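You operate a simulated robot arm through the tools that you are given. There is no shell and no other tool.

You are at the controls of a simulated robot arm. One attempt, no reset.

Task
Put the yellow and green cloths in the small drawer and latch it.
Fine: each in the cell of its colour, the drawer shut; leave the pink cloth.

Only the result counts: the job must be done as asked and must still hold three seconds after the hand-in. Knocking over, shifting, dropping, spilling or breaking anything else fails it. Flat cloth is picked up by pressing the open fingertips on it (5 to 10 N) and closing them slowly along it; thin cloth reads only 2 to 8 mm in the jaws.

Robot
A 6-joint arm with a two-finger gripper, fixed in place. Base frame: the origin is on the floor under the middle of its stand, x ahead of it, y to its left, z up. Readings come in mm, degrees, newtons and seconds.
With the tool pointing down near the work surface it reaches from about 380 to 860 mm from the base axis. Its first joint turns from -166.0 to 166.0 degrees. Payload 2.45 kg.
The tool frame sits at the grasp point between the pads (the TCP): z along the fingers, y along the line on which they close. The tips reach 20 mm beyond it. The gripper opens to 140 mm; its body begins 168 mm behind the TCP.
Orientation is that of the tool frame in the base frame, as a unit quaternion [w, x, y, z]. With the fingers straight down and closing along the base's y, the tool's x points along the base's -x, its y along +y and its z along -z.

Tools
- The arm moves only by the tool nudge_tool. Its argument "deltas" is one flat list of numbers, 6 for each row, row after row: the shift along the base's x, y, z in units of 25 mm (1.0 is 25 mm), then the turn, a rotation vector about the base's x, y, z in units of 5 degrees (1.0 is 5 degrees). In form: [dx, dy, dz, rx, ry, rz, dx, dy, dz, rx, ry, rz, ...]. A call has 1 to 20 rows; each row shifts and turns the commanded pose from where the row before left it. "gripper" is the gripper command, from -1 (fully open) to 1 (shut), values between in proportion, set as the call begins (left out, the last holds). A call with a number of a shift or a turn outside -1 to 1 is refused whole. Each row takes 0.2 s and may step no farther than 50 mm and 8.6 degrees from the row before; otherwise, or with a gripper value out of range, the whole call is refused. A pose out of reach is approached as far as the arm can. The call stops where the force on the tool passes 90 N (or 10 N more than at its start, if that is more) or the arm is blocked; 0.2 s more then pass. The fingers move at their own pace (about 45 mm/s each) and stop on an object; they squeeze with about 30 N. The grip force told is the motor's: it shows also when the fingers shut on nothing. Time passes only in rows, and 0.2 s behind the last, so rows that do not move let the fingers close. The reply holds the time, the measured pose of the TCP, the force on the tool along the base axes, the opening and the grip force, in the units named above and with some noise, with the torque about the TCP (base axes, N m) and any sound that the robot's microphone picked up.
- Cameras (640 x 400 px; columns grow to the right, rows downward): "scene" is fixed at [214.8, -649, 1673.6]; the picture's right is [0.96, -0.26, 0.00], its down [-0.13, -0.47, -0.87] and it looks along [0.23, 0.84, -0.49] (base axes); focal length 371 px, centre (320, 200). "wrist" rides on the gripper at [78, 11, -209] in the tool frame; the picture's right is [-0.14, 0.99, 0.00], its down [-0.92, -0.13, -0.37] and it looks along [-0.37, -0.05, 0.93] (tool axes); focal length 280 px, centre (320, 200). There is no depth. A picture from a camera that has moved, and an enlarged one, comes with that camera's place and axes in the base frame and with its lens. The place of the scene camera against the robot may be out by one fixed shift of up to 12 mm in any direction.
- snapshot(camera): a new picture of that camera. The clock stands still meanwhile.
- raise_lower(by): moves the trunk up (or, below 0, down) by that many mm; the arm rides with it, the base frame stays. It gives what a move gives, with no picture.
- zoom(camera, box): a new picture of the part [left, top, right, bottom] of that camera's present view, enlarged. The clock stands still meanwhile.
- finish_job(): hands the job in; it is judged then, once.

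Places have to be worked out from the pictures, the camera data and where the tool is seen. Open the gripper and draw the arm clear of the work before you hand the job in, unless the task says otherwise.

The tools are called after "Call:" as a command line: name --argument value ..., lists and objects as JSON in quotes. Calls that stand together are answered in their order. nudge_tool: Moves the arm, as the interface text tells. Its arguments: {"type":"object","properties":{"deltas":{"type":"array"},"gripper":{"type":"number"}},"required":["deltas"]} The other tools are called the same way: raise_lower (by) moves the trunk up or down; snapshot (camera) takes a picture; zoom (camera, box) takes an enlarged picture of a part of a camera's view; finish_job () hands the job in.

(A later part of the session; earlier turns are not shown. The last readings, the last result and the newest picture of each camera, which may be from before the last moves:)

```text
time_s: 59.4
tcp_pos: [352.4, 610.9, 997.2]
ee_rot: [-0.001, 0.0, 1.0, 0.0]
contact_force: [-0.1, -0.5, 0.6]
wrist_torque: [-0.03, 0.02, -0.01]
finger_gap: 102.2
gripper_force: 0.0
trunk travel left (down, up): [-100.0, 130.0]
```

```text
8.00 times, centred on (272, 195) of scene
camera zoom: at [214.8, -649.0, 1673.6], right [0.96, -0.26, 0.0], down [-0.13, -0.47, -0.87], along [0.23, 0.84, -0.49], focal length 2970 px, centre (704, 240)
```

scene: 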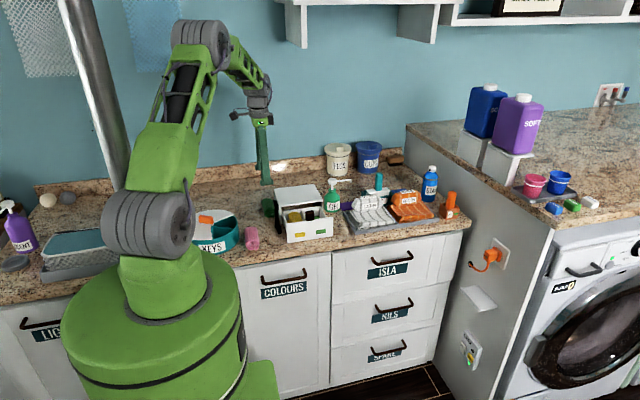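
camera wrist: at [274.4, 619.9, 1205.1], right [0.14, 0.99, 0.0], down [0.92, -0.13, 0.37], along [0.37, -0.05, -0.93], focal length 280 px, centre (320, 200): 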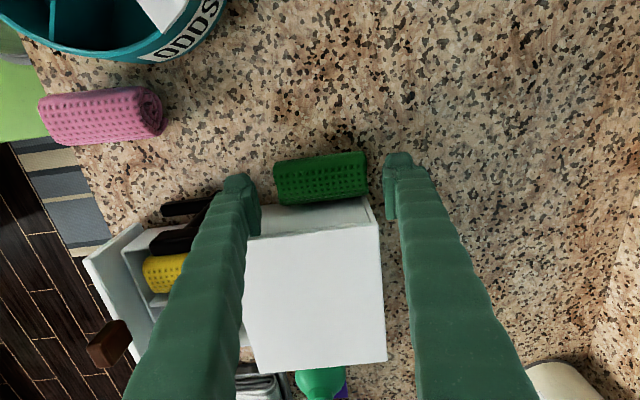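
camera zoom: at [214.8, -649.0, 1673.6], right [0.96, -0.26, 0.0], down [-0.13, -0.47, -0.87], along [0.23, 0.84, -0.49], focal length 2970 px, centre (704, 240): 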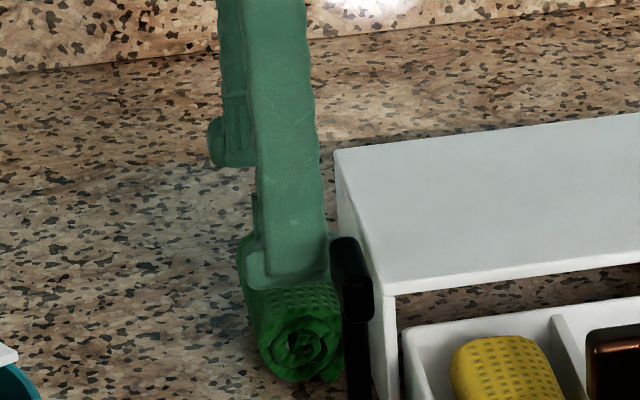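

Centred on the green roll in y with clearance all round. Descending to z≈937.

Call:
nudge_tool --deltas '[0, 0, -0.6, 0, 0, 0, 0, 0, -0.6, 0, 0, 0, 0, 0, -0.6, 0, 0, 0, 0, 0, -0.4, 0, 0, 0, 0, 0, -0.2, 0, 0, 0]'

Call:
zoom --camera "wrist" --box '[210, 120, 434, 260]'

```text
time_s: 60.6
tcp_pos: [354.7, 609.9, 938.0]
ee_rot: [-0.001, 0.0, 1.0, 0.0]
contact_force: [0.4, -0.1, -0.1]
wrist_torque: [0.01, 0.0, -0.01]
finger_gap: 102.3
gripper_force: 0.1
trunk travel left (down, up): [-100.0, 130.0]
```

```text
2.86 times, centred on (322, 190) of wrist
camera zoom: at [276.1, 620.1, 1145.9], right [0.14, 0.99, 0.0], down [0.92, -0.13, 0.37], along [0.37, -0.05, -0.93], focal length 801 px, centre (314, 229)
```

zoom: 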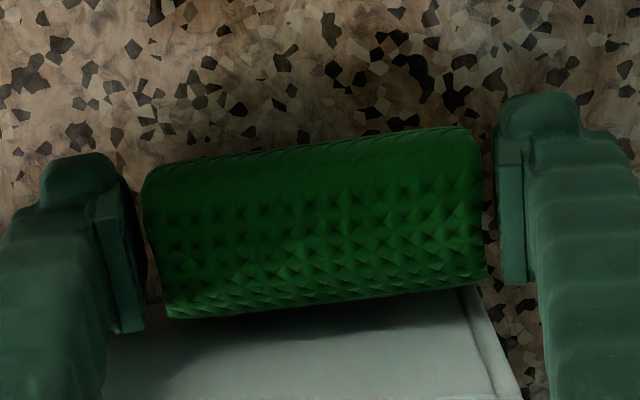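

The roll lies between the pads, no contact. I'll close gently to a target of 84 mm.

Call:
nudge_tool --deltas '[0, 0, 0, 0, 0, 0, 0, 0, 0, 0, 0, 0, 0, 0, 0, 0, 0, 0]' --gripper -0.2

Call:
zoom --camera "wrist" --box '[210, 120, 434, 260]'

```text
time_s: 61.4
tcp_pos: [354.6, 609.8, 937.8]
ee_rot: [0.001, 0.0, 1.0, 0.0]
contact_force: [0.4, 0.4, -0.6]
wrist_torque: [0.04, -0.02, 0.01]
finger_gap: 89.8
gripper_force: 30.0
trunk travel left (down, up): [-100.0, 130.0]
```

```text
2.86 times, centred on (322, 190) of wrist
camera zoom: at [276.0, 620.1, 1146.1], right [0.14, 0.99, 0.0], down [0.92, -0.13, 0.37], along [0.37, -0.05, -0.93], focal length 801 px, centre (314, 229)
```

zoom: 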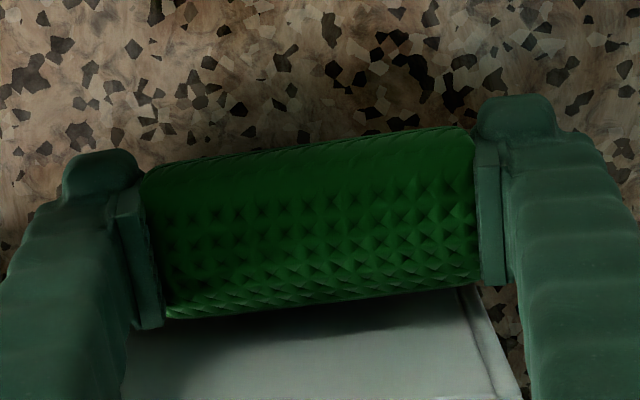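

Firm end-to-end grip at 89.8 mm. I'll lift a few millimetres, carry it 65 mm toward −x away from the box, and set it down.

Call:
nudge_tool --deltas '[0, 0, 0.12, 0, 0, 0, 0, 0, 0.16, 0, 0, 0, -0.3, 0, 0, 0, 0, 0, -0.6, 0, 0, 0, 0, 0, -0.6, 0, 0, 0, 0, 0, -0.6, 0, 0, 0, 0, 0, -0.5, 0, 0, 0, 0, 0, 0, 0, 0, 0, 0, 0]'

Call:
zoom --camera "scene" --box '[232, 175, 312, 225]'

```text
time_s: 63.2
tcp_pos: [287.2, 609.5, 944.5]
ee_rot: [0.0, 0.0, 1.0, 0.0]
contact_force: [0.7, 0.5, 0.1]
wrist_torque: [0.0, 0.01, 0.01]
finger_gap: 90.1
gripper_force: 30.4
trunk travel left (down, up): [-100.0, 130.0]
```

```text
8.00 times, centred on (272, 200) of scene
camera zoom: at [214.8, -649.0, 1673.6], right [0.96, -0.26, 0.0], down [-0.13, -0.47, -0.87], along [0.23, 0.84, -0.49], focal length 2970 px, centre (704, 200)
```

zoom: 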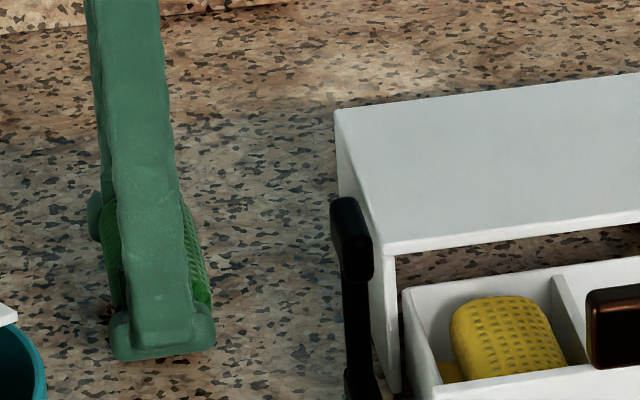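

The green roll came along and is now well clear of the box. I'll lower 7 mm, release and lift away.

Call:
nudge_tool --deltas '[0, 0, -0.14, 0, 0, 0, 0, 0, -0.12, 0, 0, 0, 0, 0, 0, 0, 0, 0]'

Call:
nudge_tool --deltas '[0, 0, 0, 0, 0, 0, 0, 0, 0, 0, 0, 0, 0, 0, 0, 0, 0, 0, 0, 0, 0.8, 0, 0, 0, 0, 0, 1, 0, 0, 0, 0, 0, 1, 0, 0, 0, 0, 0, 1, 0, 0, 0, 0, 0, 1, 0, 0, 0]' --gripper -0.457

Call:
snapshot --camera "wrist"

```text
time_s: 64.0
tcp_pos: [287.7, 610.3, 939.2]
ee_rot: [0.0, 0.0, 1.0, 0.001]
contact_force: [-0.3, 0.0, -0.4]
wrist_torque: [0.03, 0.01, -0.02]
finger_gap: 89.8
gripper_force: 30.4
trunk travel left (down, up): [-100.0, 130.0]
```

```text
time_s: 65.8
tcp_pos: [286.8, 611.8, 1058.8]
ee_rot: [0.0, 0.0, 1.0, 0.0]
contact_force: [-1.1, 0.1, -0.8]
wrist_torque: [0.01, -0.01, -0.03]
finger_gap: 102.2
gripper_force: 0.0
trunk travel left (down, up): [-100.0, 130.0]
```

```text
taken
camera wrist: at [209.0, 622.3, 1267.3], right [0.14, 0.99, 0.0], down [0.92, -0.13, 0.37], along [0.37, -0.05, -0.93], focal length 280 px, centre (320, 200)
```

wrist: 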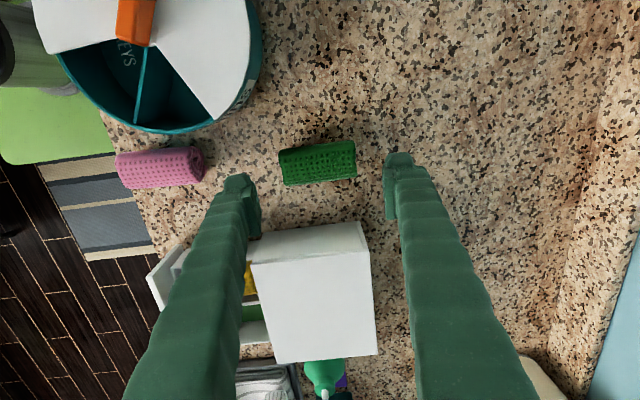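

Green is set down near (290, 610). I'll turn the tool back to close along x, shifting ~10 mm toward the roll's front end.

Call:
nudge_tool --deltas '[0.007, -0.027, 0, 0, 0, -1, 0.007, -0.027, 0, 0, 0, -1, 0.007, -0.027, 0, 0, 0, -1, 0.007, -0.027, 0, 0, 0, -1, 0.007, -0.027, 0, 0, 0, -1, 0.007, -0.027, 0, 0, 0, -1, 0.007, -0.027, 0, 0, 0, -1, 0.007, -0.027, 0, 0, 0, -1, 0.007, -0.027, 0, 0, 0, -1, 0.007, -0.027, 0, 0, 0, -1, 0.007, -0.027, 0, 0, 0, -1, 0.007, -0.027, 0, 0, 0, -1, 0.007, -0.027, 0, 0, 0, -1, 0.007, -0.027, 0, 0, 0, -1, 0.007, -0.027, 0, 0, 0, -1, 0.007, -0.027, 0, 0, 0, -1, 0.007, -0.027, 0, 0, 0, -1, 0.007, -0.027, 0, 0, 0, -1]' --gripper 0.143

Call:
zoom --camera "wrist" --box '[240, 100, 400, 200]'

Call:
snapshot --camera "wrist"

```text
time_s: 69.6
tcp_pos: [292.9, 597.5, 1059.6]
ee_rot: [0.0, 0.707, 0.707, 0.001]
contact_force: [-0.3, -0.5, -0.1]
wrist_torque: [0.0, -0.02, 0.04]
finger_gap: 60.0
gripper_force: 0.1
trunk travel left (down, up): [-100.0, 130.0]
```

```text
4.00 times, centred on (320, 150) of wrist
camera zoom: at [302.8, 675.4, 1267.8], right [0.99, -0.14, 0.0], down [-0.13, -0.92, 0.37], along [-0.05, -0.37, -0.93], focal length 1122 px, centre (320, 400)
```

zoom: 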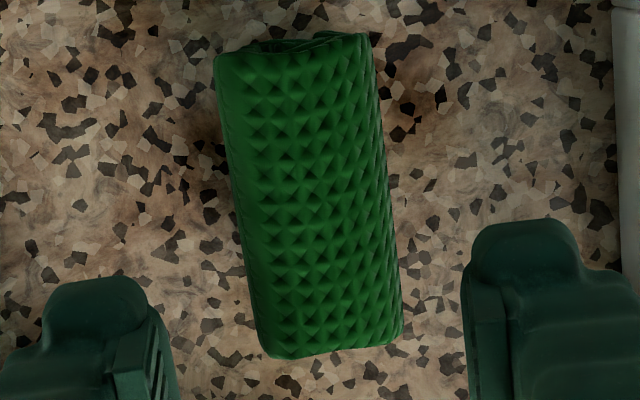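

```text
taken
camera wrist: at [302.8, 675.4, 1267.8], right [0.99, -0.14, 0.0], down [-0.13, -0.92, 0.37], along [-0.05, -0.37, -0.93], focal length 280 px, centre (320, 200)
```

wrist: 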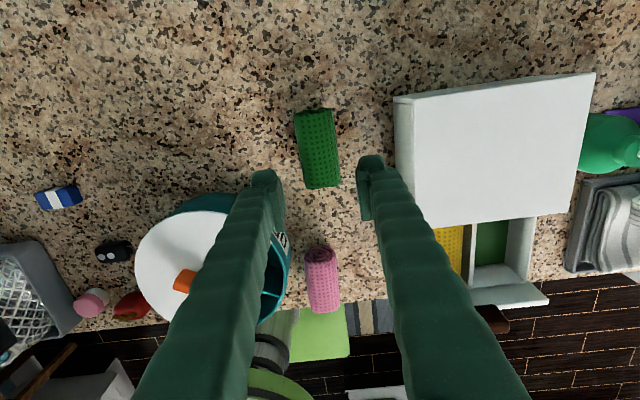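

Green roll: x≈292, y 563–653, well isolated. I'll descend to z≈932 with the fingers at 56 mm.

Call:
nudge_tool --deltas '[-0.04, 0, -0.8, 0, 0, 0, 0, 0, -0.9, 0, 0, 0, 0, 0, -0.9, 0, 0, 0, 0, 0, -0.9, 0, 0, 0, 0, 0, -0.7, 0, 0, 0, 0, 0, -0.5, 0, 0, 0, 0, 0, -0.3, 0, 0, 0]' --gripper 0.2

Call:
zoom --camera "wrist" --box '[240, 110, 400, 210]'

```text
time_s: 71.2
tcp_pos: [290.5, 598.5, 933.1]
ee_rot: [0.0, 0.707, 0.707, 0.0]
contact_force: [-0.2, 0.1, -0.5]
wrist_torque: [0.03, -0.01, 0.01]
finger_gap: 56.1
gripper_force: 0.0
trunk travel left (down, up): [-100.0, 130.0]
```

```text
4.00 times, centred on (320, 160) of wrist
camera zoom: at [301.9, 675.0, 1141.7], right [0.99, -0.14, 0.0], down [-0.13, -0.92, 0.37], along [-0.05, -0.37, -0.93], focal length 1122 px, centre (320, 360)
```

zoom: 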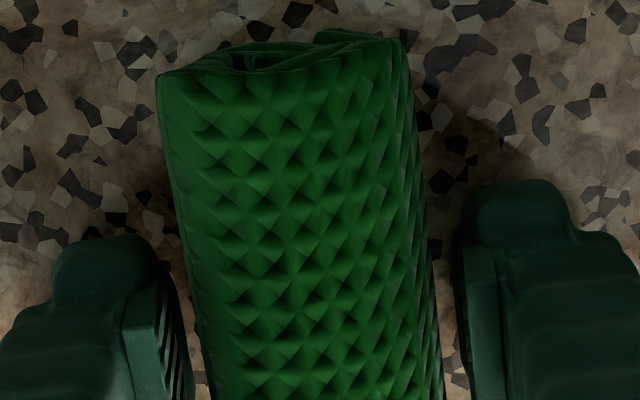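

Fingers straddle the green roll cleanly. Closing, then lifting slowly.

Call:
nudge_tool --deltas '[0, 0, -0.04, 0, 0, 0, 0, 0, 0, 0, 0, 0, 0, 0, 0, 0, 0, 0, 0, 0, 0, 0, 0, 0, 0, 0, 0, 0, 0, 0, 0, 0, 0.12, 0, 0, 0, 0, 0, 0.12, 0, 0, 0, 0, 0, 0.12, 0, 0, 0, 0, 0, 0.24, 0, 0, 0]' --gripper 1

Call:
zoom --camera "scene" --box '[224, 175, 304, 225]'

```text
time_s: 73.2
tcp_pos: [291.7, 597.0, 947.3]
ee_rot: [0.0, 0.708, 0.706, 0.0]
contact_force: [-0.4, 0.4, 0.4]
wrist_torque: [-0.03, 0.01, 0.01]
finger_gap: 44.2
gripper_force: 29.8
trunk travel left (down, up): [-100.0, 130.0]
```

```text
8.00 times, centred on (264, 200) of scene
camera zoom: at [214.8, -649.0, 1673.6], right [0.96, -0.26, 0.0], down [-0.13, -0.47, -0.87], along [0.23, 0.84, -0.49], focal length 2970 px, centre (768, 200)
```

zoom: 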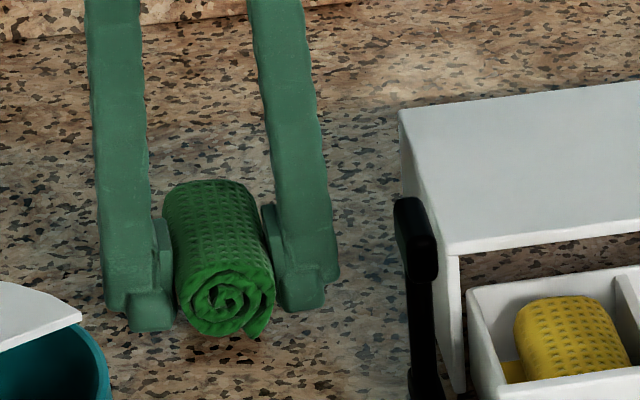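

Green roll is up. Raising to z≈1075 and carrying it over the green cell near (506, 447).

Call:
nudge_tool --deltas '[0, 0, 0.6, 0, 0, 0, 0, 0, 0.9, 0, 0, 0, 0, 0, 0.9, 0, 0, 0, 0, 0, 0.9, 0, 0, 0, 0, 0, 0.9, 0, 0, 0, 0, 0, 0.8, 0, 0, 0, 0.4, -0.3, 0, 0, 0, 0, 0.8, -0.56, 0, 0, 0, 0, 0.8, -0.56, 0, 0, 0, 0, 0.8, -0.56, 0, 0, 0, 0, 0.8, -0.56, 0, 0, 0, 0, 0.8, -0.56, 0, 0, 0, 0, 0.8, -0.56, 0, 0, 0, 0, 0.8, -0.56, 0, 0, 0, 0, 0.8, -0.56, 0, 0, 0, 0, 0.8, -0.56, 0, 0, 0, 0, 0.6, -0.4, 0, 0, 0, 0, 0.37, -0.26, 0, 0, 0, 0]'

Call:
snapshot --camera "wrist"

Call:
zoom --camera "scene" --box '[240, 170, 352, 240]'

```text
time_s: 77.0
tcp_pos: [505.0, 447.0, 1072.5]
ee_rot: [0.0, 0.708, 0.707, 0.0]
contact_force: [0.5, 0.2, -0.2]
wrist_torque: [-0.01, 0.01, 0.02]
finger_gap: 44.7
gripper_force: 29.5
trunk travel left (down, up): [-100.0, 130.0]
```

```text
taken
camera wrist: at [515.9, 525.0, 1280.8], right [0.99, -0.14, 0.0], down [-0.13, -0.92, 0.37], along [-0.05, -0.37, -0.93], focal length 280 px, centre (320, 200)
```

wrist: 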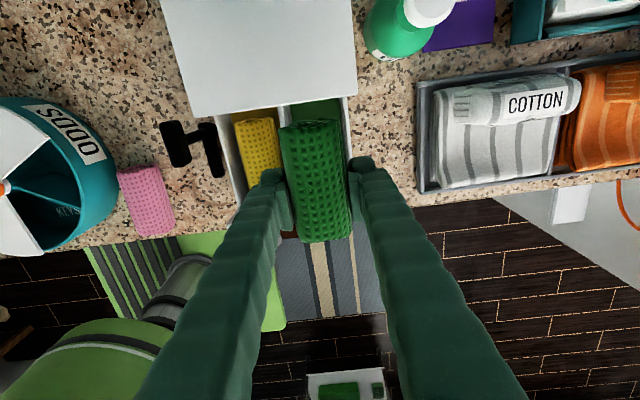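

```text
5.71 times, centred on (296, 205) of scene
camera zoom: at [214.8, -649.0, 1673.6], right [0.96, -0.26, 0.0], down [-0.13, -0.47, -0.87], along [0.23, 0.84, -0.49], focal length 2122 px, centre (457, 171)
```

zoom: 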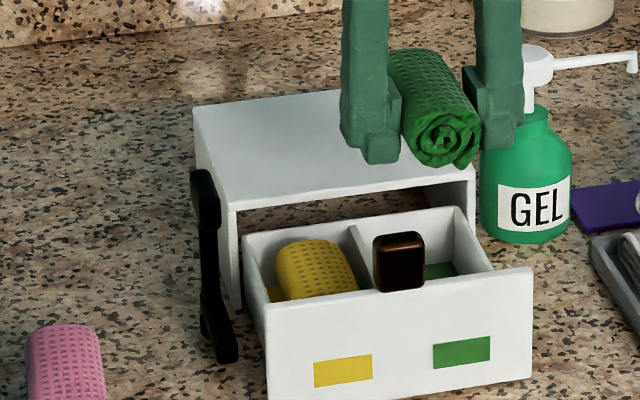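

Aligned over the green cell; the gel bottle is clear behind. Descending to z≈1012 to check alignment.

Call:
nudge_tool --deltas '[0.04, 0, -0.5, 0, 0, 0, 0, 0, -0.7, 0, 0, 0, 0, 0, -0.7, 0, 0, 0, 0, 0, -0.5, 0, 0, 0]'

Call:
zoom --camera "wrist" --box '[200, 85, 440, 255]'

Call:
zoom --camera "scene" --box '[256, 175, 344, 230]'

```text
time_s: 78.0
tcp_pos: [506.7, 446.5, 1012.5]
ee_rot: [0.001, 0.708, 0.706, -0.001]
contact_force: [0.4, -0.1, -0.4]
wrist_torque: [-0.02, -0.02, 0.01]
finger_gap: 44.5
gripper_force: 30.4
trunk travel left (down, up): [-100.0, 130.0]
```

```text
2.35 times, centred on (320, 170) of wrist
camera zoom: at [517.3, 525.0, 1220.6], right [0.99, -0.14, 0.0], down [-0.13, -0.92, 0.37], along [-0.05, -0.37, -0.93], focal length 660 px, centre (320, 271)
```

zoom: 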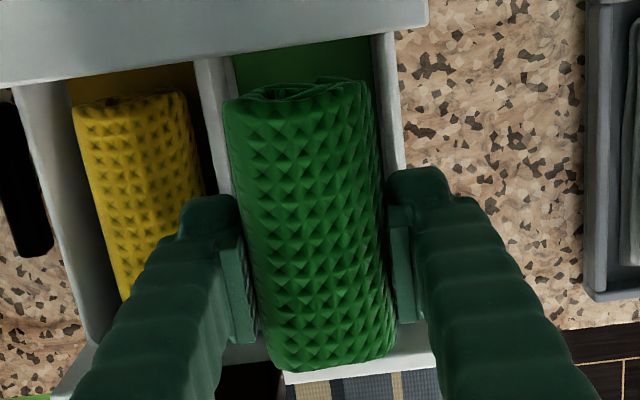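

```text
7.27 times, centred on (300, 202) of scene
camera zoom: at [214.8, -649.0, 1673.6], right [0.96, -0.26, 0.0], down [-0.13, -0.47, -0.87], along [0.23, 0.84, -0.49], focal length 2700 px, centre (466, 182)
```

zoom: 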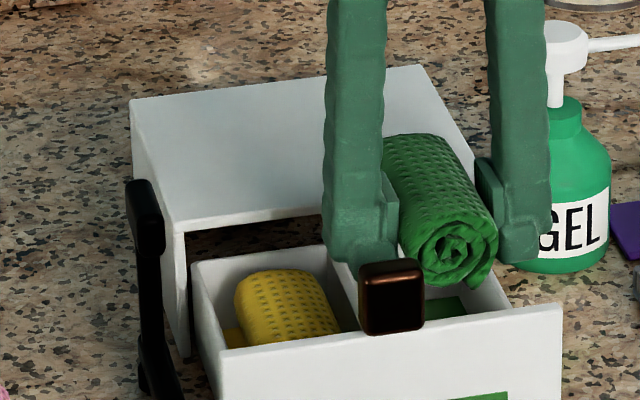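

Centred between the divider and the right wall, roll y≈415–505. Descending so the roll enters the cell with the fingertips just above the rim.

Call:
nudge_tool --deltas '[0.02, 0, -0.3, 0, 0, 0, 0, 0, -0.3, 0, 0, 0, 0, 0, -0.3, 0, 0, 0, 0, 0, -0.28, 0, 0, 0]'

Call:
zoom --camera "wrist" --box '[200, 85, 440, 255]'

Call:
zoom --camera "scene" --box '[256, 175, 344, 230]'

```text
time_s: 79.0
tcp_pos: [507.6, 448.4, 981.7]
ee_rot: [0.001, 0.707, 0.707, -0.001]
contact_force: [-0.7, 0.1, -1.1]
wrist_torque: [0.01, 0.01, 0.0]
finger_gap: 44.5
gripper_force: 29.9
trunk travel left (down, up): [-100.0, 130.0]
```

```text
2.35 times, centred on (320, 170) of wrist
camera zoom: at [518.1, 525.2, 1190.7], right [0.99, -0.14, 0.0], down [-0.13, -0.92, 0.37], along [-0.05, -0.37, -0.93], focal length 660 px, centre (320, 271)
```

zoom: 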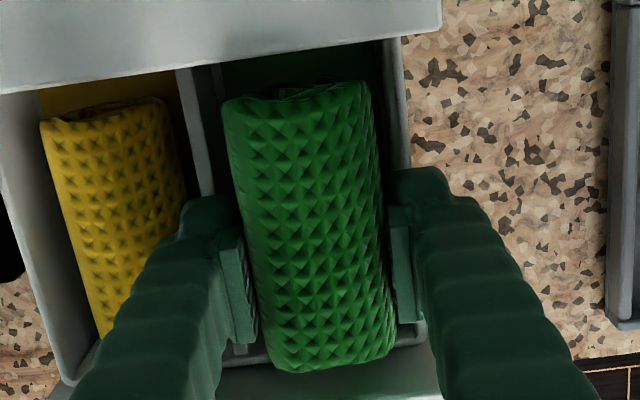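

```text
7.27 times, centred on (300, 202) of scene
camera zoom: at [214.8, -649.0, 1673.6], right [0.96, -0.26, 0.0], down [-0.13, -0.47, -0.87], along [0.23, 0.84, -0.49], focal length 2700 px, centre (466, 182)
```

zoom: 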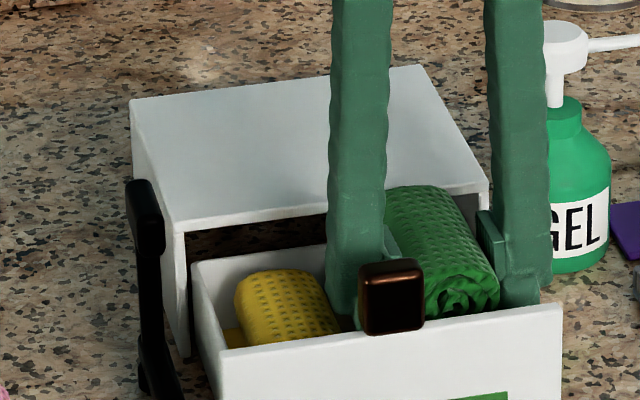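

Roll sits within the cell opening with no contact. Opening the fingers.

Call:
nudge_tool --deltas '[0, 0, 0, 0, 0, 0, 0, 0, 0, 0, 0, 0, 0, 0, 0, 0, 0, 0, 0, 0, 0, 0, 0, 0]' --gripper 0.17

Call:
zoom --camera "wrist" --box '[200, 85, 440, 255]'

Call:
zoom --camera "scene" --box '[256, 175, 344, 230]'

```text
time_s: 80.0
tcp_pos: [506.8, 447.2, 982.3]
ee_rot: [-0.001, 0.707, 0.708, 0.0]
contact_force: [-0.3, 0.1, 0.3]
wrist_torque: [0.0, 0.0, -0.01]
finger_gap: 58.3
gripper_force: 0.1
trunk travel left (down, up): [-100.0, 130.0]
```

```text
2.35 times, centred on (320, 170) of wrist
camera zoom: at [518.0, 525.2, 1191.0], right [0.99, -0.14, 0.0], down [-0.13, -0.92, 0.37], along [-0.05, -0.37, -0.93], focal length 660 px, centre (320, 271)
```

zoom: 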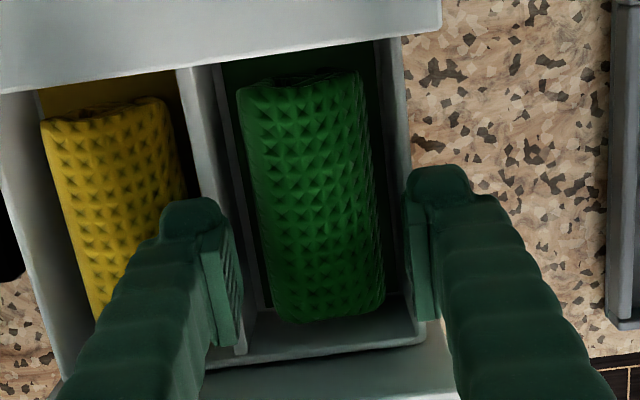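

```text
7.27 times, centred on (300, 202) of scene
camera zoom: at [214.8, -649.0, 1673.6], right [0.96, -0.26, 0.0], down [-0.13, -0.47, -0.87], along [0.23, 0.84, -0.49], focal length 2700 px, centre (466, 182)
```

zoom: 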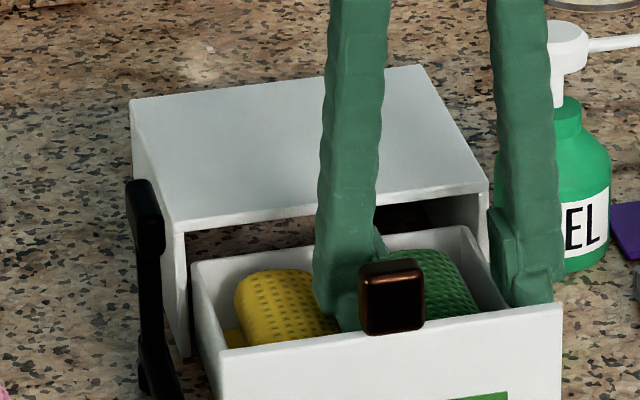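

Both rolls are in their own cells. I'll lift clear and move above the knob (last at about (470, 390)) to push the drawer shut.

Call:
nudge_tool --deltas '[0, 0, 0.7, 0, 0, 0, 0, 0, 0.9, 0, 0, 0, 0, 0, 0.9, 0, 0, 0, 0, 0, 0.9, 0, 0, 0, -0.36, -0.57, 0, 0, 0, 0, -0.36, -0.57, 0, 0, 0, 0, -0.36, -0.57, 0, 0, 0, 0, -0.36, -0.57, 0, 0, 0, 0]' --gripper 0.143

Call:
snapshot --camera "wrist"

Call:
zoom --camera "scene" --box '[240, 170, 352, 240]'

```text
time_s: 81.8
tcp_pos: [469.5, 388.4, 1067.5]
ee_rot: [0.001, 0.707, 0.707, 0.001]
contact_force: [0.1, 0.6, 0.7]
wrist_torque: [-0.01, 0.01, 0.0]
finger_gap: 59.9
gripper_force: 0.1
trunk travel left (down, up): [-100.0, 130.0]
```

```text
taken
camera wrist: at [479.6, 467.4, 1276.3], right [0.99, -0.14, 0.0], down [-0.13, -0.92, 0.37], along [-0.05, -0.37, -0.93], focal length 280 px, centre (320, 200)
```

wrist: 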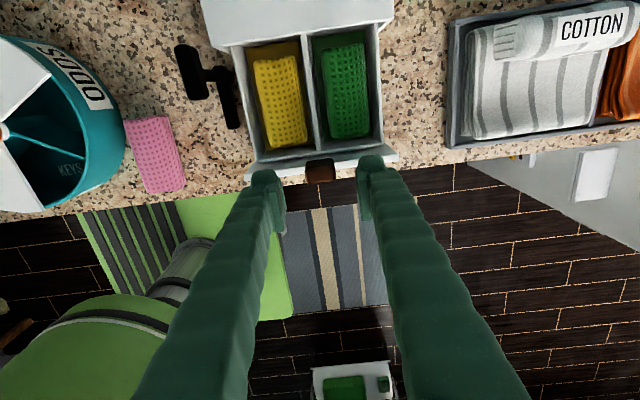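

```text
5.71 times, centred on (296, 205) of scene
camera zoom: at [214.8, -649.0, 1673.6], right [0.96, -0.26, 0.0], down [-0.13, -0.47, -0.87], along [0.23, 0.84, -0.49], focal length 2122 px, centre (457, 171)
```

zoom: 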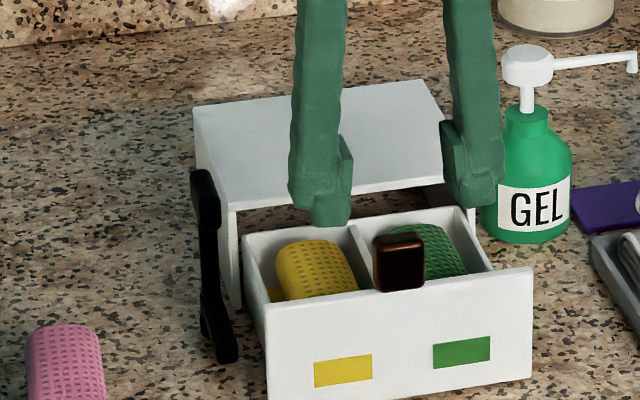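

Both cloths sit flat in their cells and the knob is at ≈(470.5, 391). Descending onto it and closing.

Call:
nudge_tool --deltas '[0.04, 0.08, -0.7, 0, 0, 0, 0, 0, -0.7, 0, 0, 0, 0, 0, -0.66, 0, 0, 0]'

Call:
nudge_tool --deltas '[0, 0, 0, 0, 0, 0, 0, 0, 0, 0, 0, 0, 0, 0, 0, 0, 0, 0, 0, 0, 0, 0, 0, 0]' --gripper 1

Call:
zoom --camera "scene" --box '[256, 175, 344, 230]'

```text
time_s: 82.6
tcp_pos: [469.6, 391.8, 1014.9]
ee_rot: [0.001, 0.707, 0.707, 0.0]
contact_force: [-1.2, -0.4, -0.9]
wrist_torque: [-0.01, -0.02, 0.02]
finger_gap: 60.0
gripper_force: 0.0
trunk travel left (down, up): [-100.0, 130.0]
```

```text
time_s: 83.6
tcp_pos: [470.2, 392.6, 1015.3]
ee_rot: [0.001, 0.707, 0.707, -0.001]
contact_force: [-0.8, -0.8, -1.8]
wrist_torque: [0.07, -0.02, -0.04]
finger_gap: 28.9
gripper_force: 43.7
trunk travel left (down, up): [-100.0, 130.0]
```

```text
7.27 times, centred on (300, 202) of scene
camera zoom: at [214.8, -649.0, 1673.6], right [0.96, -0.26, 0.0], down [-0.13, -0.47, -0.87], along [0.23, 0.84, -0.49], focal length 2700 px, centre (466, 182)
```

zoom: 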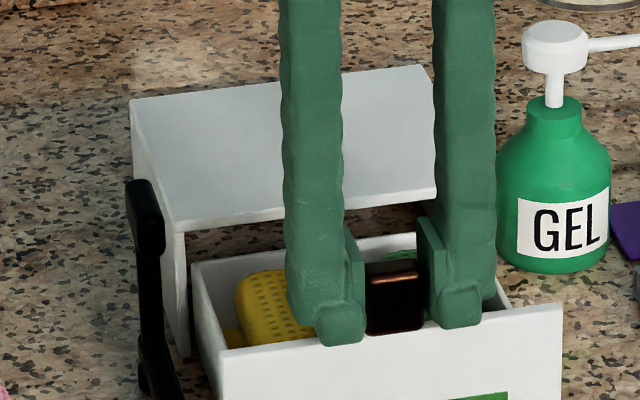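

Knob gripped (28.9 mm). I'll push the drawer in about 60 mm first, watching forces.

Call:
nudge_tool --deltas '[0, 0.3, 0.04, 0, 0, 0, 0, 0.4, 0, 0, 0, 0, 0, 0.4, 0, 0, 0, 0, 0, 0.4, 0, 0, 0, 0, 0, 0.4, 0, 0, 0, 0, 0, 0.4, 0, 0, 0, 0]'

Call:
zoom --camera "scene" --box '[248, 170, 336, 225]'

```text
time_s: 85.0
tcp_pos: [470.5, 450.0, 1015.7]
ee_rot: [0.0, 0.707, 0.707, -0.002]
contact_force: [-17.2, 0.2, -23.8]
wrist_torque: [-0.83, 0.08, 0.01]
finger_gap: 28.9
gripper_force: 45.1
trunk travel left (down, up): [-100.0, 130.0]
```

```text
7.27 times, centred on (292, 198) of scene
camera zoom: at [214.8, -649.0, 1673.6], right [0.96, -0.26, 0.0], down [-0.13, -0.47, -0.87], along [0.23, 0.84, -0.49], focal length 2700 px, centre (524, 218)
```

zoom: 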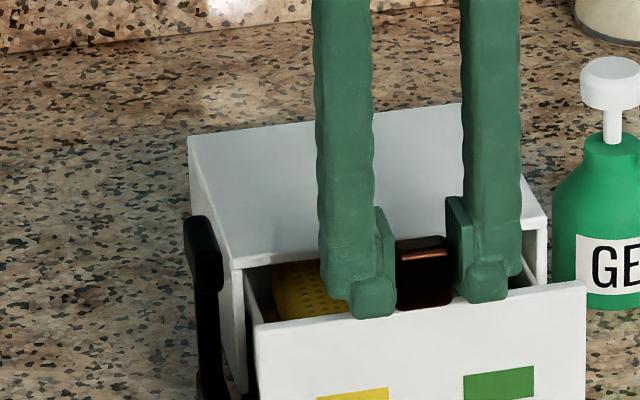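

Moves fine; there's some side/vertical preload (−17, −24 N), so I'll ease −x and down ~1 mm while pushing on.

Call:
nudge_tool --deltas '[-0.03, 0.3, -0.03, 0, 0, 0, 0, 0.4, 0, 0, 0, 0, 0, 0.4, 0, 0, 0, 0, 0, 0.4, 0, 0, 0, 0, 0, 0.3, 0, 0, 0, 0]'

Call:
zoom --camera "scene" --box '[248, 170, 336, 225]'

```text
time_s: 86.2
tcp_pos: [470.8, 495.4, 1015.9]
ee_rot: [0.0, 0.707, 0.707, 0.001]
contact_force: [-14.0, -0.7, -12.6]
wrist_torque: [-0.54, 0.12, -0.07]
finger_gap: 28.8
gripper_force: 44.6
trunk travel left (down, up): [-100.0, 130.0]
```

```text
7.27 times, centred on (292, 198) of scene
camera zoom: at [214.8, -649.0, 1673.6], right [0.96, -0.26, 0.0], down [-0.13, -0.47, -0.87], along [0.23, 0.84, -0.49], focal length 2700 px, centre (524, 218)
```

zoom: 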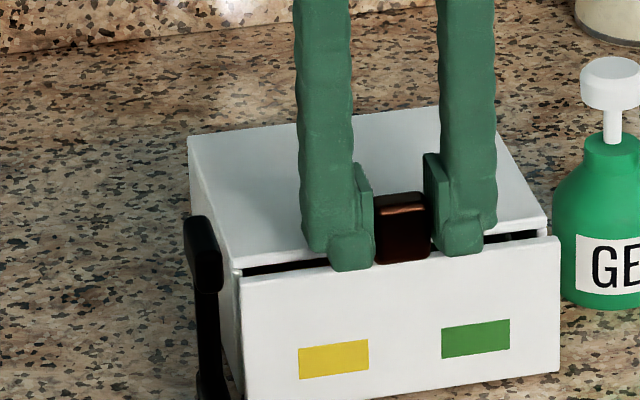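

About 15 mm left. I'll push in with small 3 mm steps and watch for the closing contact.

Call:
nudge_tool --deltas '[-0.02, 0.12, -0.02, 0, 0, 0, 0, 0.12, 0, 0, 0, 0, 0, 0.12, 0, 0, 0, 0, 0, 0.12, 0, 0, 0, 0]'

```text
time_s: 87.2
tcp_pos: [470.4, 508.9, 1015.7]
ee_rot: [0.0, 0.707, 0.707, 0.0]
contact_force: [-12.2, 1.3, -9.6]
wrist_torque: [0.28, 0.11, -0.02]
finger_gap: 28.8
gripper_force: 45.5
trunk travel left (down, up): [-100.0, 130.0]
```

Call:
zoom --camera "scene" --box '[256, 180, 328, 225]'

Call:
zoom --camera "wrist" --box '[200, 100, 440, 250]'

```text
8.89 times, centred on (292, 202) of scene
camera zoom: at [214.8, -649.0, 1673.6], right [0.96, -0.26, 0.0], down [-0.13, -0.47, -0.87], along [0.23, 0.84, -0.49], focal length 3300 px, centre (569, 178)
```

zoom: 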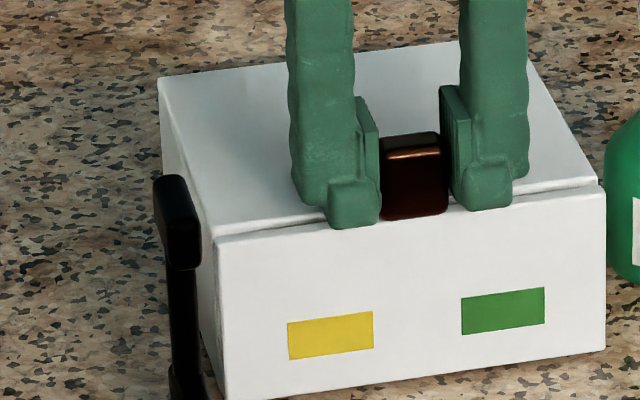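

```text
2.67 times, centred on (320, 175) of wrist
camera zoom: at [480.5, 585.4, 1224.5], right [0.99, -0.14, 0.0], down [-0.13, -0.92, 0.37], along [-0.05, -0.37, -0.93], focal length 748 px, centre (320, 267)
```

zoom: 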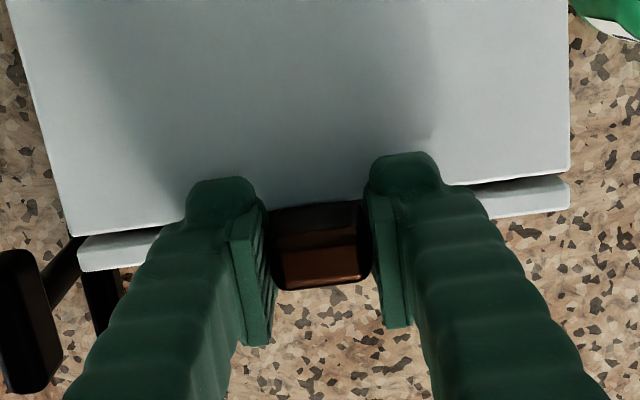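

Almost shut, a thin gap remains at the seam. A few more 1 mm steps.

Call:
nudge_tool --deltas '[0, 0.05, 0, 0, 0, 0, 0, 0.05, 0, 0, 0, 0, 0, 0.04, 0, 0, 0, 0]'

Call:
zoom --camera "scene" --box '[256, 180, 328, 225]'

```text
time_s: 88.0
tcp_pos: [469.8, 510.8, 1016.1]
ee_rot: [0.001, 0.706, 0.708, -0.001]
contact_force: [-11.2, -1.3, -12.5]
wrist_torque: [0.1, 0.1, -0.06]
finger_gap: 28.9
gripper_force: 44.7
trunk travel left (down, up): [-100.0, 130.0]
```

```text
8.89 times, centred on (292, 202) of scene
camera zoom: at [214.8, -649.0, 1673.6], right [0.96, -0.26, 0.0], down [-0.13, -0.47, -0.87], along [0.23, 0.84, -0.49], focal length 3300 px, centre (569, 178)
```

zoom: 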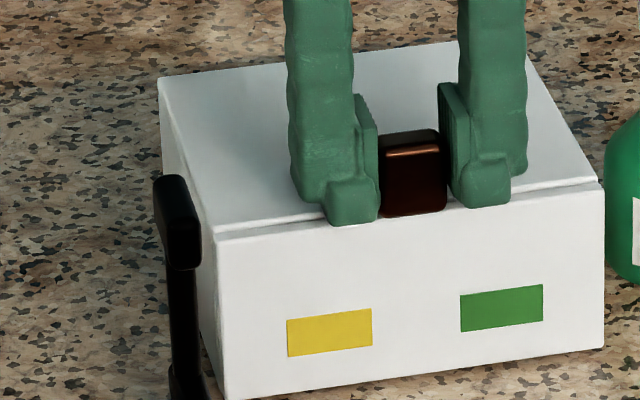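

Still no resistance in y. I'll continue another 3 mm in small steps until it seats.

Call:
nudge_tool --deltas '[0, 0.05, 0, 0, 0, 0, 0, 0.04, 0, 0, 0, 0, 0, 0, 0, 0, 0, 0]'

Call:
zoom --camera "wrist" --box '[200, 100, 440, 250]'

```text
time_s: 88.8
tcp_pos: [469.9, 510.9, 1016.0]
ee_rot: [0.001, 0.707, 0.707, -0.001]
contact_force: [-9.8, -7.9, -14.0]
wrist_torque: [-0.2, 0.1, -0.07]
finger_gap: 28.7
gripper_force: 44.7
trunk travel left (down, up): [-100.0, 130.0]
```

```text
2.67 times, centred on (320, 175) of wrist
camera zoom: at [480.8, 589.2, 1224.4], right [0.99, -0.14, 0.0], down [-0.13, -0.92, 0.37], along [-0.05, -0.37, -0.93], focal length 748 px, centre (320, 267)
```

zoom: 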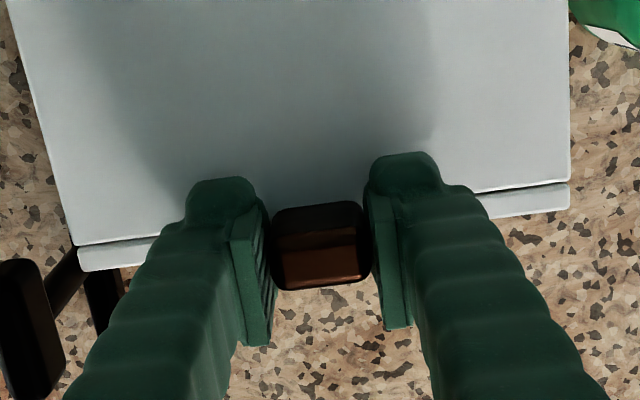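

Drawer is seated (seam thin, −8 N in y). I'll release the knob and lift off.

Call:
nudge_tool --deltas '[0, 0, 0, 0, 0, 0, 0, 0, 0, 0, 0, 0, 0, 0, 0, 0, 0, 0, 0, 0, 0, 0, 0, 0, 0, 0, 0.8, 0, 0, 0, 0, 0, 1, 0, 0, 0, 0, 0, 1, 0, 0, 0, 0, 0, 1, 0, 0, 0]' --gripper 0.143

Call:
zoom --camera "scene" --box '[248, 175, 336, 230]'

Call:
snapshot --camera "wrist"

```text
time_s: 90.6
tcp_pos: [470.0, 511.7, 1112.7]
ee_rot: [0.0, 0.707, 0.707, 0.0]
contact_force: [0.3, 0.4, -0.9]
wrist_torque: [0.02, -0.03, -0.01]
finger_gap: 60.0
gripper_force: 0.1
trunk travel left (down, up): [-100.0, 130.0]
```

```text
7.27 times, centred on (292, 202) of scene
camera zoom: at [214.8, -649.0, 1673.6], right [0.96, -0.26, 0.0], down [-0.13, -0.47, -0.87], along [0.23, 0.84, -0.49], focal length 2700 px, centre (524, 182)
```

zoom: 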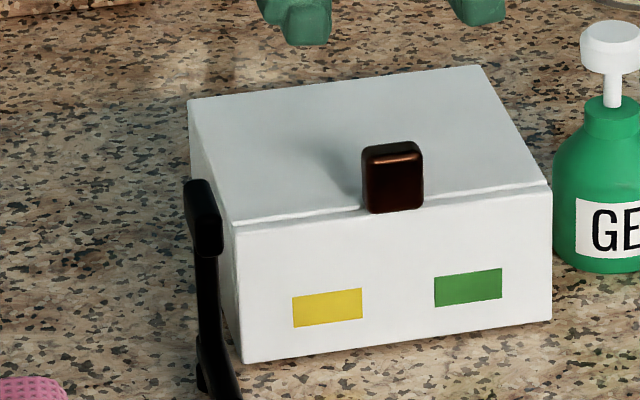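

```text
taken
camera wrist: at [480.8, 589.4, 1321.1], right [0.99, -0.14, 0.0], down [-0.13, -0.92, 0.37], along [-0.05, -0.37, -0.93], focal length 280 px, centre (320, 200)
```

wrist: 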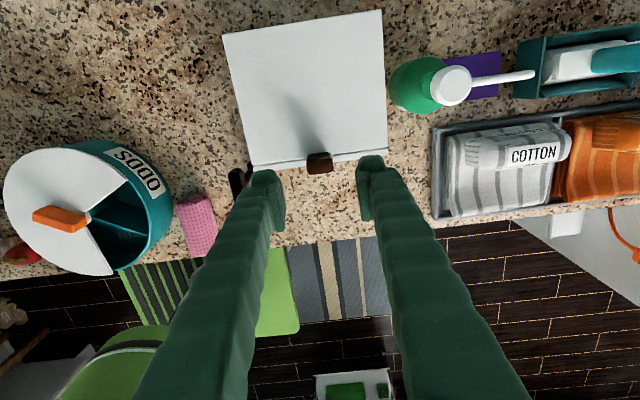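

The drawer is shut. Now over to the latch handle at ≈(371.5, 495) with the fingers closing along x.

Call:
nudge_tool --deltas '[-0.9, -0.16, 0, 0, 0, 0, -1, -0.17, 0, 0, 0, 0, -1, -0.17, 0, 0, 0, 0, -1, -0.17, 0, 0, 0, 0, -0.04, 0, -0.6, 0, 0, 0, 0, 0, -0.8, 0, 0, 0]' --gripper 0.3

Call:
zoom --camera "wrist" --box '[240, 120, 400, 220]'

```text
time_s: 92.0
tcp_pos: [370.7, 497.1, 1076.2]
ee_rot: [0.0, 0.708, 0.707, 0.0]
contact_force: [-0.4, -0.2, 0.5]
wrist_torque: [-0.04, -0.02, -0.01]
finger_gap: 49.0
gripper_force: 0.0
trunk travel left (down, up): [-100.0, 130.0]
```

```text
4.00 times, centred on (320, 170) of wrist
camera zoom: at [381.5, 574.8, 1284.8], right [0.99, -0.14, 0.0], down [-0.13, -0.92, 0.37], along [-0.05, -0.37, -0.93], focal length 1122 px, centre (320, 320)
```

zoom: 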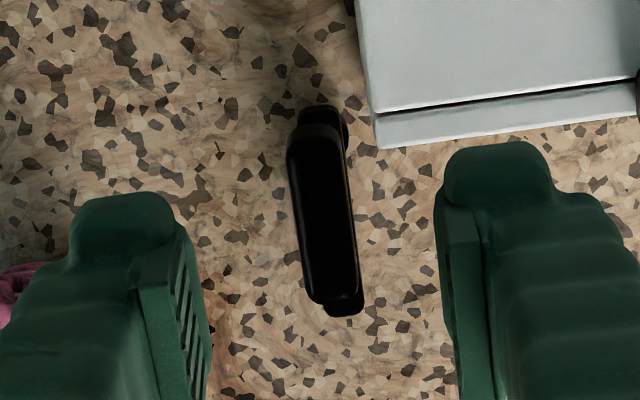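

Handle centre at ≈(371.6, 496), directly below. Descending to z≈1015 and closing on it.

Call:
nudge_tool --deltas '[0.03, -0.04, -0.8, 0, 0, 0, 0, 0, -0.9, 0, 0, 0, 0, 0, -0.74, 0, 0, 0]'

Call:
nudge_tool --deltas '[0, 0, 0, 0, 0, 0, 0, 0, 0, 0, 0, 0, 0, 0, 0, 0, 0, 0, 0, 0, 0, 0, 0, 0]' --gripper 1

```text
time_s: 92.8
tcp_pos: [373.5, 494.0, 1015.7]
ee_rot: [0.0, 0.707, 0.707, 0.001]
contact_force: [0.0, -0.2, 1.0]
wrist_torque: [0.02, -0.01, 0.03]
finger_gap: 49.2
gripper_force: 0.0
trunk travel left (down, up): [-100.0, 130.0]
```

```text
time_s: 93.8
tcp_pos: [370.1, 495.3, 1016.3]
ee_rot: [0.001, 0.707, 0.707, 0.0]
contact_force: [-9.3, 0.9, -1.4]
wrist_torque: [0.05, 0.06, 0.0]
finger_gap: 13.1
gripper_force: 39.8
trunk travel left (down, up): [-100.0, 130.0]
```

Handle gripped (13.1 mm). I'll turn counter-clockwise in stages to bring the bar back in front of the drawer.

Call:
nudge_tool --deltas '[-0.02, 0, 0, 0, 0, 1, 0, 0, 0, 0, 0, 1, 0, 0, 0, 0, 0, 1, 0, 0, 0, 0, 0, 1, 0, 0, 0, 0, 0, 1, 0, 0, 0, 0, 0, 1]'

Call:
zoom --camera "scene" --box '[248, 175, 336, 230]'

```text
time_s: 95.2
tcp_pos: [371.6, 494.3, 1014.8]
ee_rot: [0.001, 0.499, 0.866, 0.0]
contact_force: [-11.1, 3.6, -10.8]
wrist_torque: [0.1, 0.09, 0.0]
finger_gap: 13.2
gripper_force: 39.4
trunk travel left (down, up): [-100.0, 130.0]
```

```text
7.27 times, centred on (292, 202) of scene
camera zoom: at [214.8, -649.0, 1673.6], right [0.96, -0.26, 0.0], down [-0.13, -0.47, -0.87], along [0.23, 0.84, -0.49], focal length 2700 px, centre (524, 182)
```

zoom: 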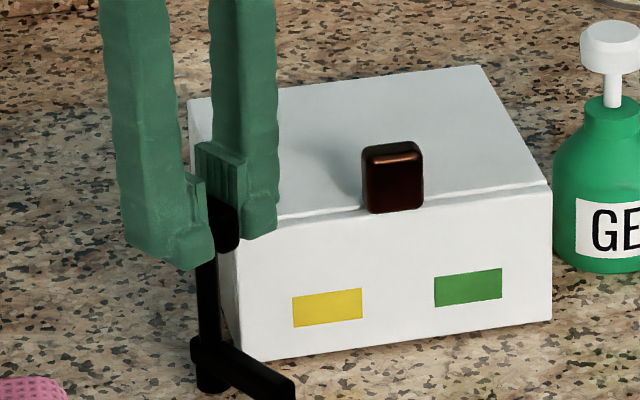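

The bar is swinging back (30° done) with low load. Continuing another 35°.

Call:
nudge_tool --deltas '[-0.02, 0, 0, 0, 0, 1, 0, 0, 0, 0, 0, 1, 0, 0, 0, 0, 0, 1, 0, 0, 0, 0, 0, 1, 0, 0, 0, 0, 0, 1, 0, 0, 0, 0, 0, 1, 0, 0, 0, 0, 0, 1]'

Call:
zoom --camera "scene" --box '[248, 175, 336, 230]'

```text
time_s: 96.8
tcp_pos: [371.5, 495.0, 1015.5]
ee_rot: [0.001, 0.215, 0.977, 0.0]
contact_force: [-4.8, -0.8, -6.8]
wrist_torque: [-0.1, -0.09, -0.05]
finger_gap: 13.0
gripper_force: 39.7
trunk travel left (down, up): [-100.0, 130.0]
```

```text
7.27 times, centred on (292, 202) of scene
camera zoom: at [214.8, -649.0, 1673.6], right [0.96, -0.26, 0.0], down [-0.13, -0.47, -0.87], along [0.23, 0.84, -0.49], focal length 2700 px, centre (524, 182)
```

zoom: 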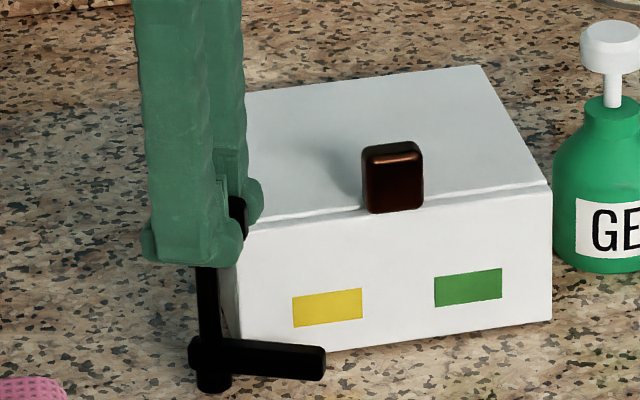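

25° to go; turning the rest of the way to the original latched angle.

Call:
nudge_tool --deltas '[0, 0, 0, 0, 0, 1, 0, 0, 0, 0, 0, 1, 0, 0, 0, 0, 0, 1, 0, 0, 0, 0, 0, 1, 0, 0, 0, 0, 0, 0.8, 0, 0, 0, 0, 0, 0]'

Call:
zoom --camera "scene" --box '[248, 175, 336, 230]'

```text
time_s: 98.2
tcp_pos: [371.2, 494.9, 1014.9]
ee_rot: [0.001, 0.007, 1.0, 0.001]
contact_force: [-6.2, 4.5, -5.2]
wrist_torque: [0.03, 0.56, -0.02]
finger_gap: 13.1
gripper_force: 39.9
trunk travel left (down, up): [-100.0, 130.0]
```

```text
7.27 times, centred on (292, 202) of scene
camera zoom: at [214.8, -649.0, 1673.6], right [0.96, -0.26, 0.0], down [-0.13, -0.47, -0.87], along [0.23, 0.84, -0.49], focal length 2700 px, centre (524, 182)
```

zoom: 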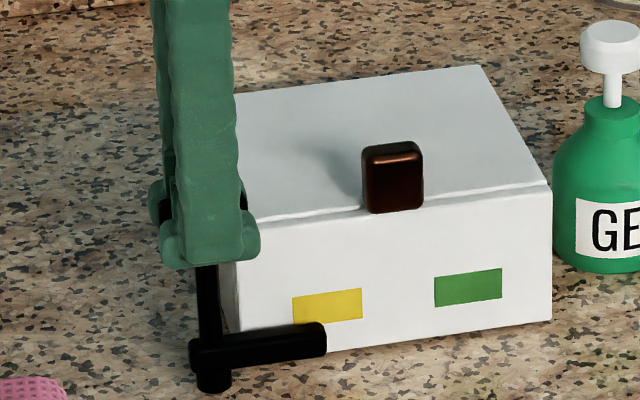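

The bar is back across the drawer front, within 1° of its original angle. A final 1° turn to seat it, then I'll release.

Call:
nudge_tool --deltas '[0, 0, 0, 0, 0, 0.2, 0, 0, 0, 0, 0, 0]'

Call:
nudge_tool --deltas '[0, 0, 0, 0, 0, 0, 0, 0, 0, 0, 0, 0, 0, 0, 0, 0, 0, 0, 0, 0, 0, 0, 0, 0]' --gripper 0.3

Call:
zoom --camera "scene" --box '[248, 175, 336, 230]'

```text
time_s: 98.8
tcp_pos: [370.9, 493.5, 1016.9]
ee_rot: [0.001, -0.001, 1.0, 0.0]
contact_force: [-7.4, 4.5, -0.2]
wrist_torque: [0.02, 0.14, 0.01]
finger_gap: 13.2
gripper_force: 39.7
trunk travel left (down, up): [-100.0, 130.0]
```

```text
time_s: 99.8
tcp_pos: [372.2, 494.9, 1014.7]
ee_rot: [0.0, 0.0, 1.0, 0.0]
contact_force: [0.1, 0.0, -0.5]
wrist_torque: [0.02, 0.01, 0.0]
finger_gap: 49.0
gripper_force: 0.1
trunk travel left (down, up): [-100.0, 130.0]
```

```text
7.27 times, centred on (292, 202) of scene
camera zoom: at [214.8, -649.0, 1673.6], right [0.96, -0.26, 0.0], down [-0.13, -0.47, -0.87], along [0.23, 0.84, -0.49], focal length 2700 px, centre (524, 182)
```

zoom: 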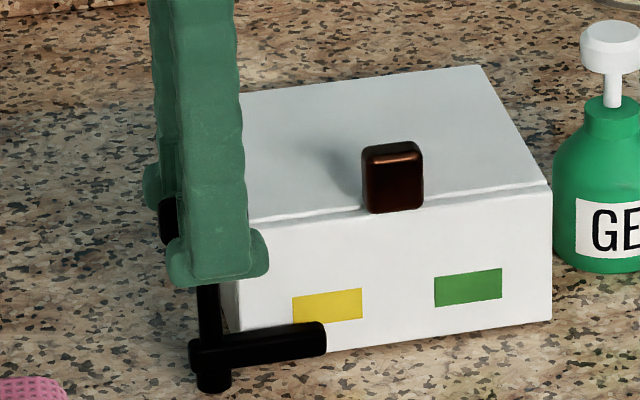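

Latch bar stays in place with the handle released. I'll lift straight up and draw the arm clear toward its starting pose.

Call:
nudge_tool --deltas '[0, 0, 0.7, 0, 0, 0, 0, 0, 1, 0, 0, 0, 0, 0, 1, 0, 0, 0, 0, 0, 1, 0, 0, 0, 0, 0, 1, 0, 0, 0, 0, 0, 1, 0, 0, 0, 0.4, -0.5, 1, 0, 0, 0, 0.8, -0.8, 1, 0, 0, 0, 0.8, -0.8, 1, 0, 0, 0, 0.8, -0.8, 1, 0, 0, 0, 0.8, -0.8, 1, 0, 0, 0, 0.8, -0.8, 0.6, 0, 0, 0, 0.8, -0.8, 0, 0, 0, 0]'

Call:
snapshot --camera "scene"

Call:
zoom --camera "scene" --box '[256, 175, 336, 225]'

Call:
snapshot --camera "wrist"

```text
time_s: 102.6
tcp_pos: [504.0, 361.2, 1299.0]
ee_rot: [0.0, 0.0, 1.0, 0.0]
contact_force: [0.0, 0.7, -0.2]
wrist_torque: [0.01, 0.03, 0.01]
finger_gap: 49.0
gripper_force: 0.0
trunk travel left (down, up): [-100.0, 130.0]
```

```text
taken
```

scene: 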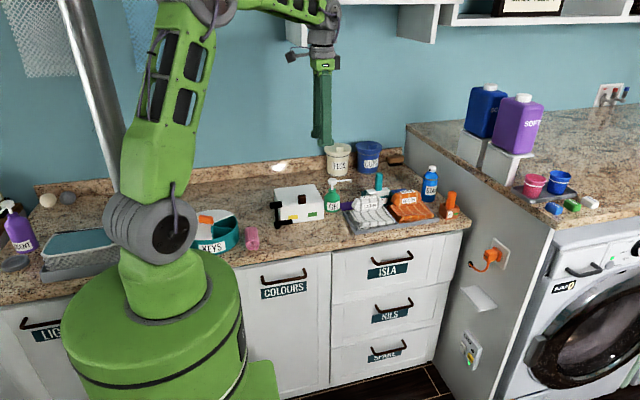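

```text
8.00 times, centred on (296, 200) of scene
camera zoom: at [214.8, -649.0, 1673.6], right [0.96, -0.26, 0.0], down [-0.13, -0.47, -0.87], along [0.23, 0.84, -0.49], focal length 2970 px, centre (512, 200)
```

zoom: 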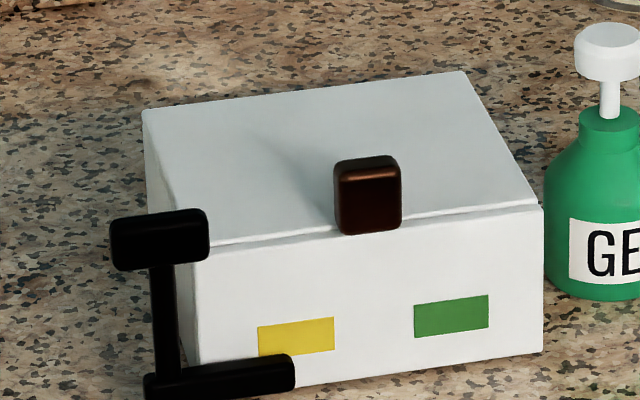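

```text
taken
camera wrist: at [424.9, 371.6, 1507.7], right [0.14, 0.99, 0.0], down [0.92, -0.13, 0.37], along [0.37, -0.05, -0.93], focal length 280 px, centre (320, 200)
```

wrist: 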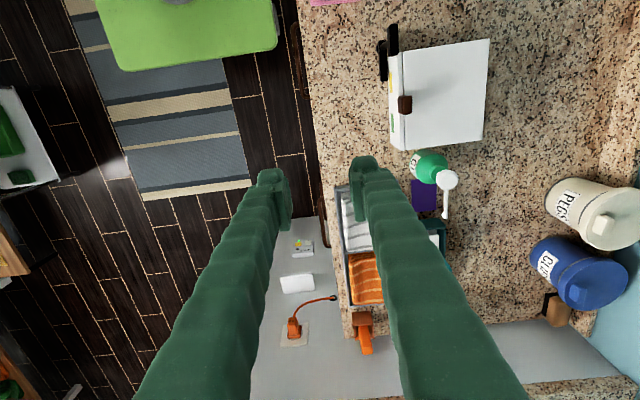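

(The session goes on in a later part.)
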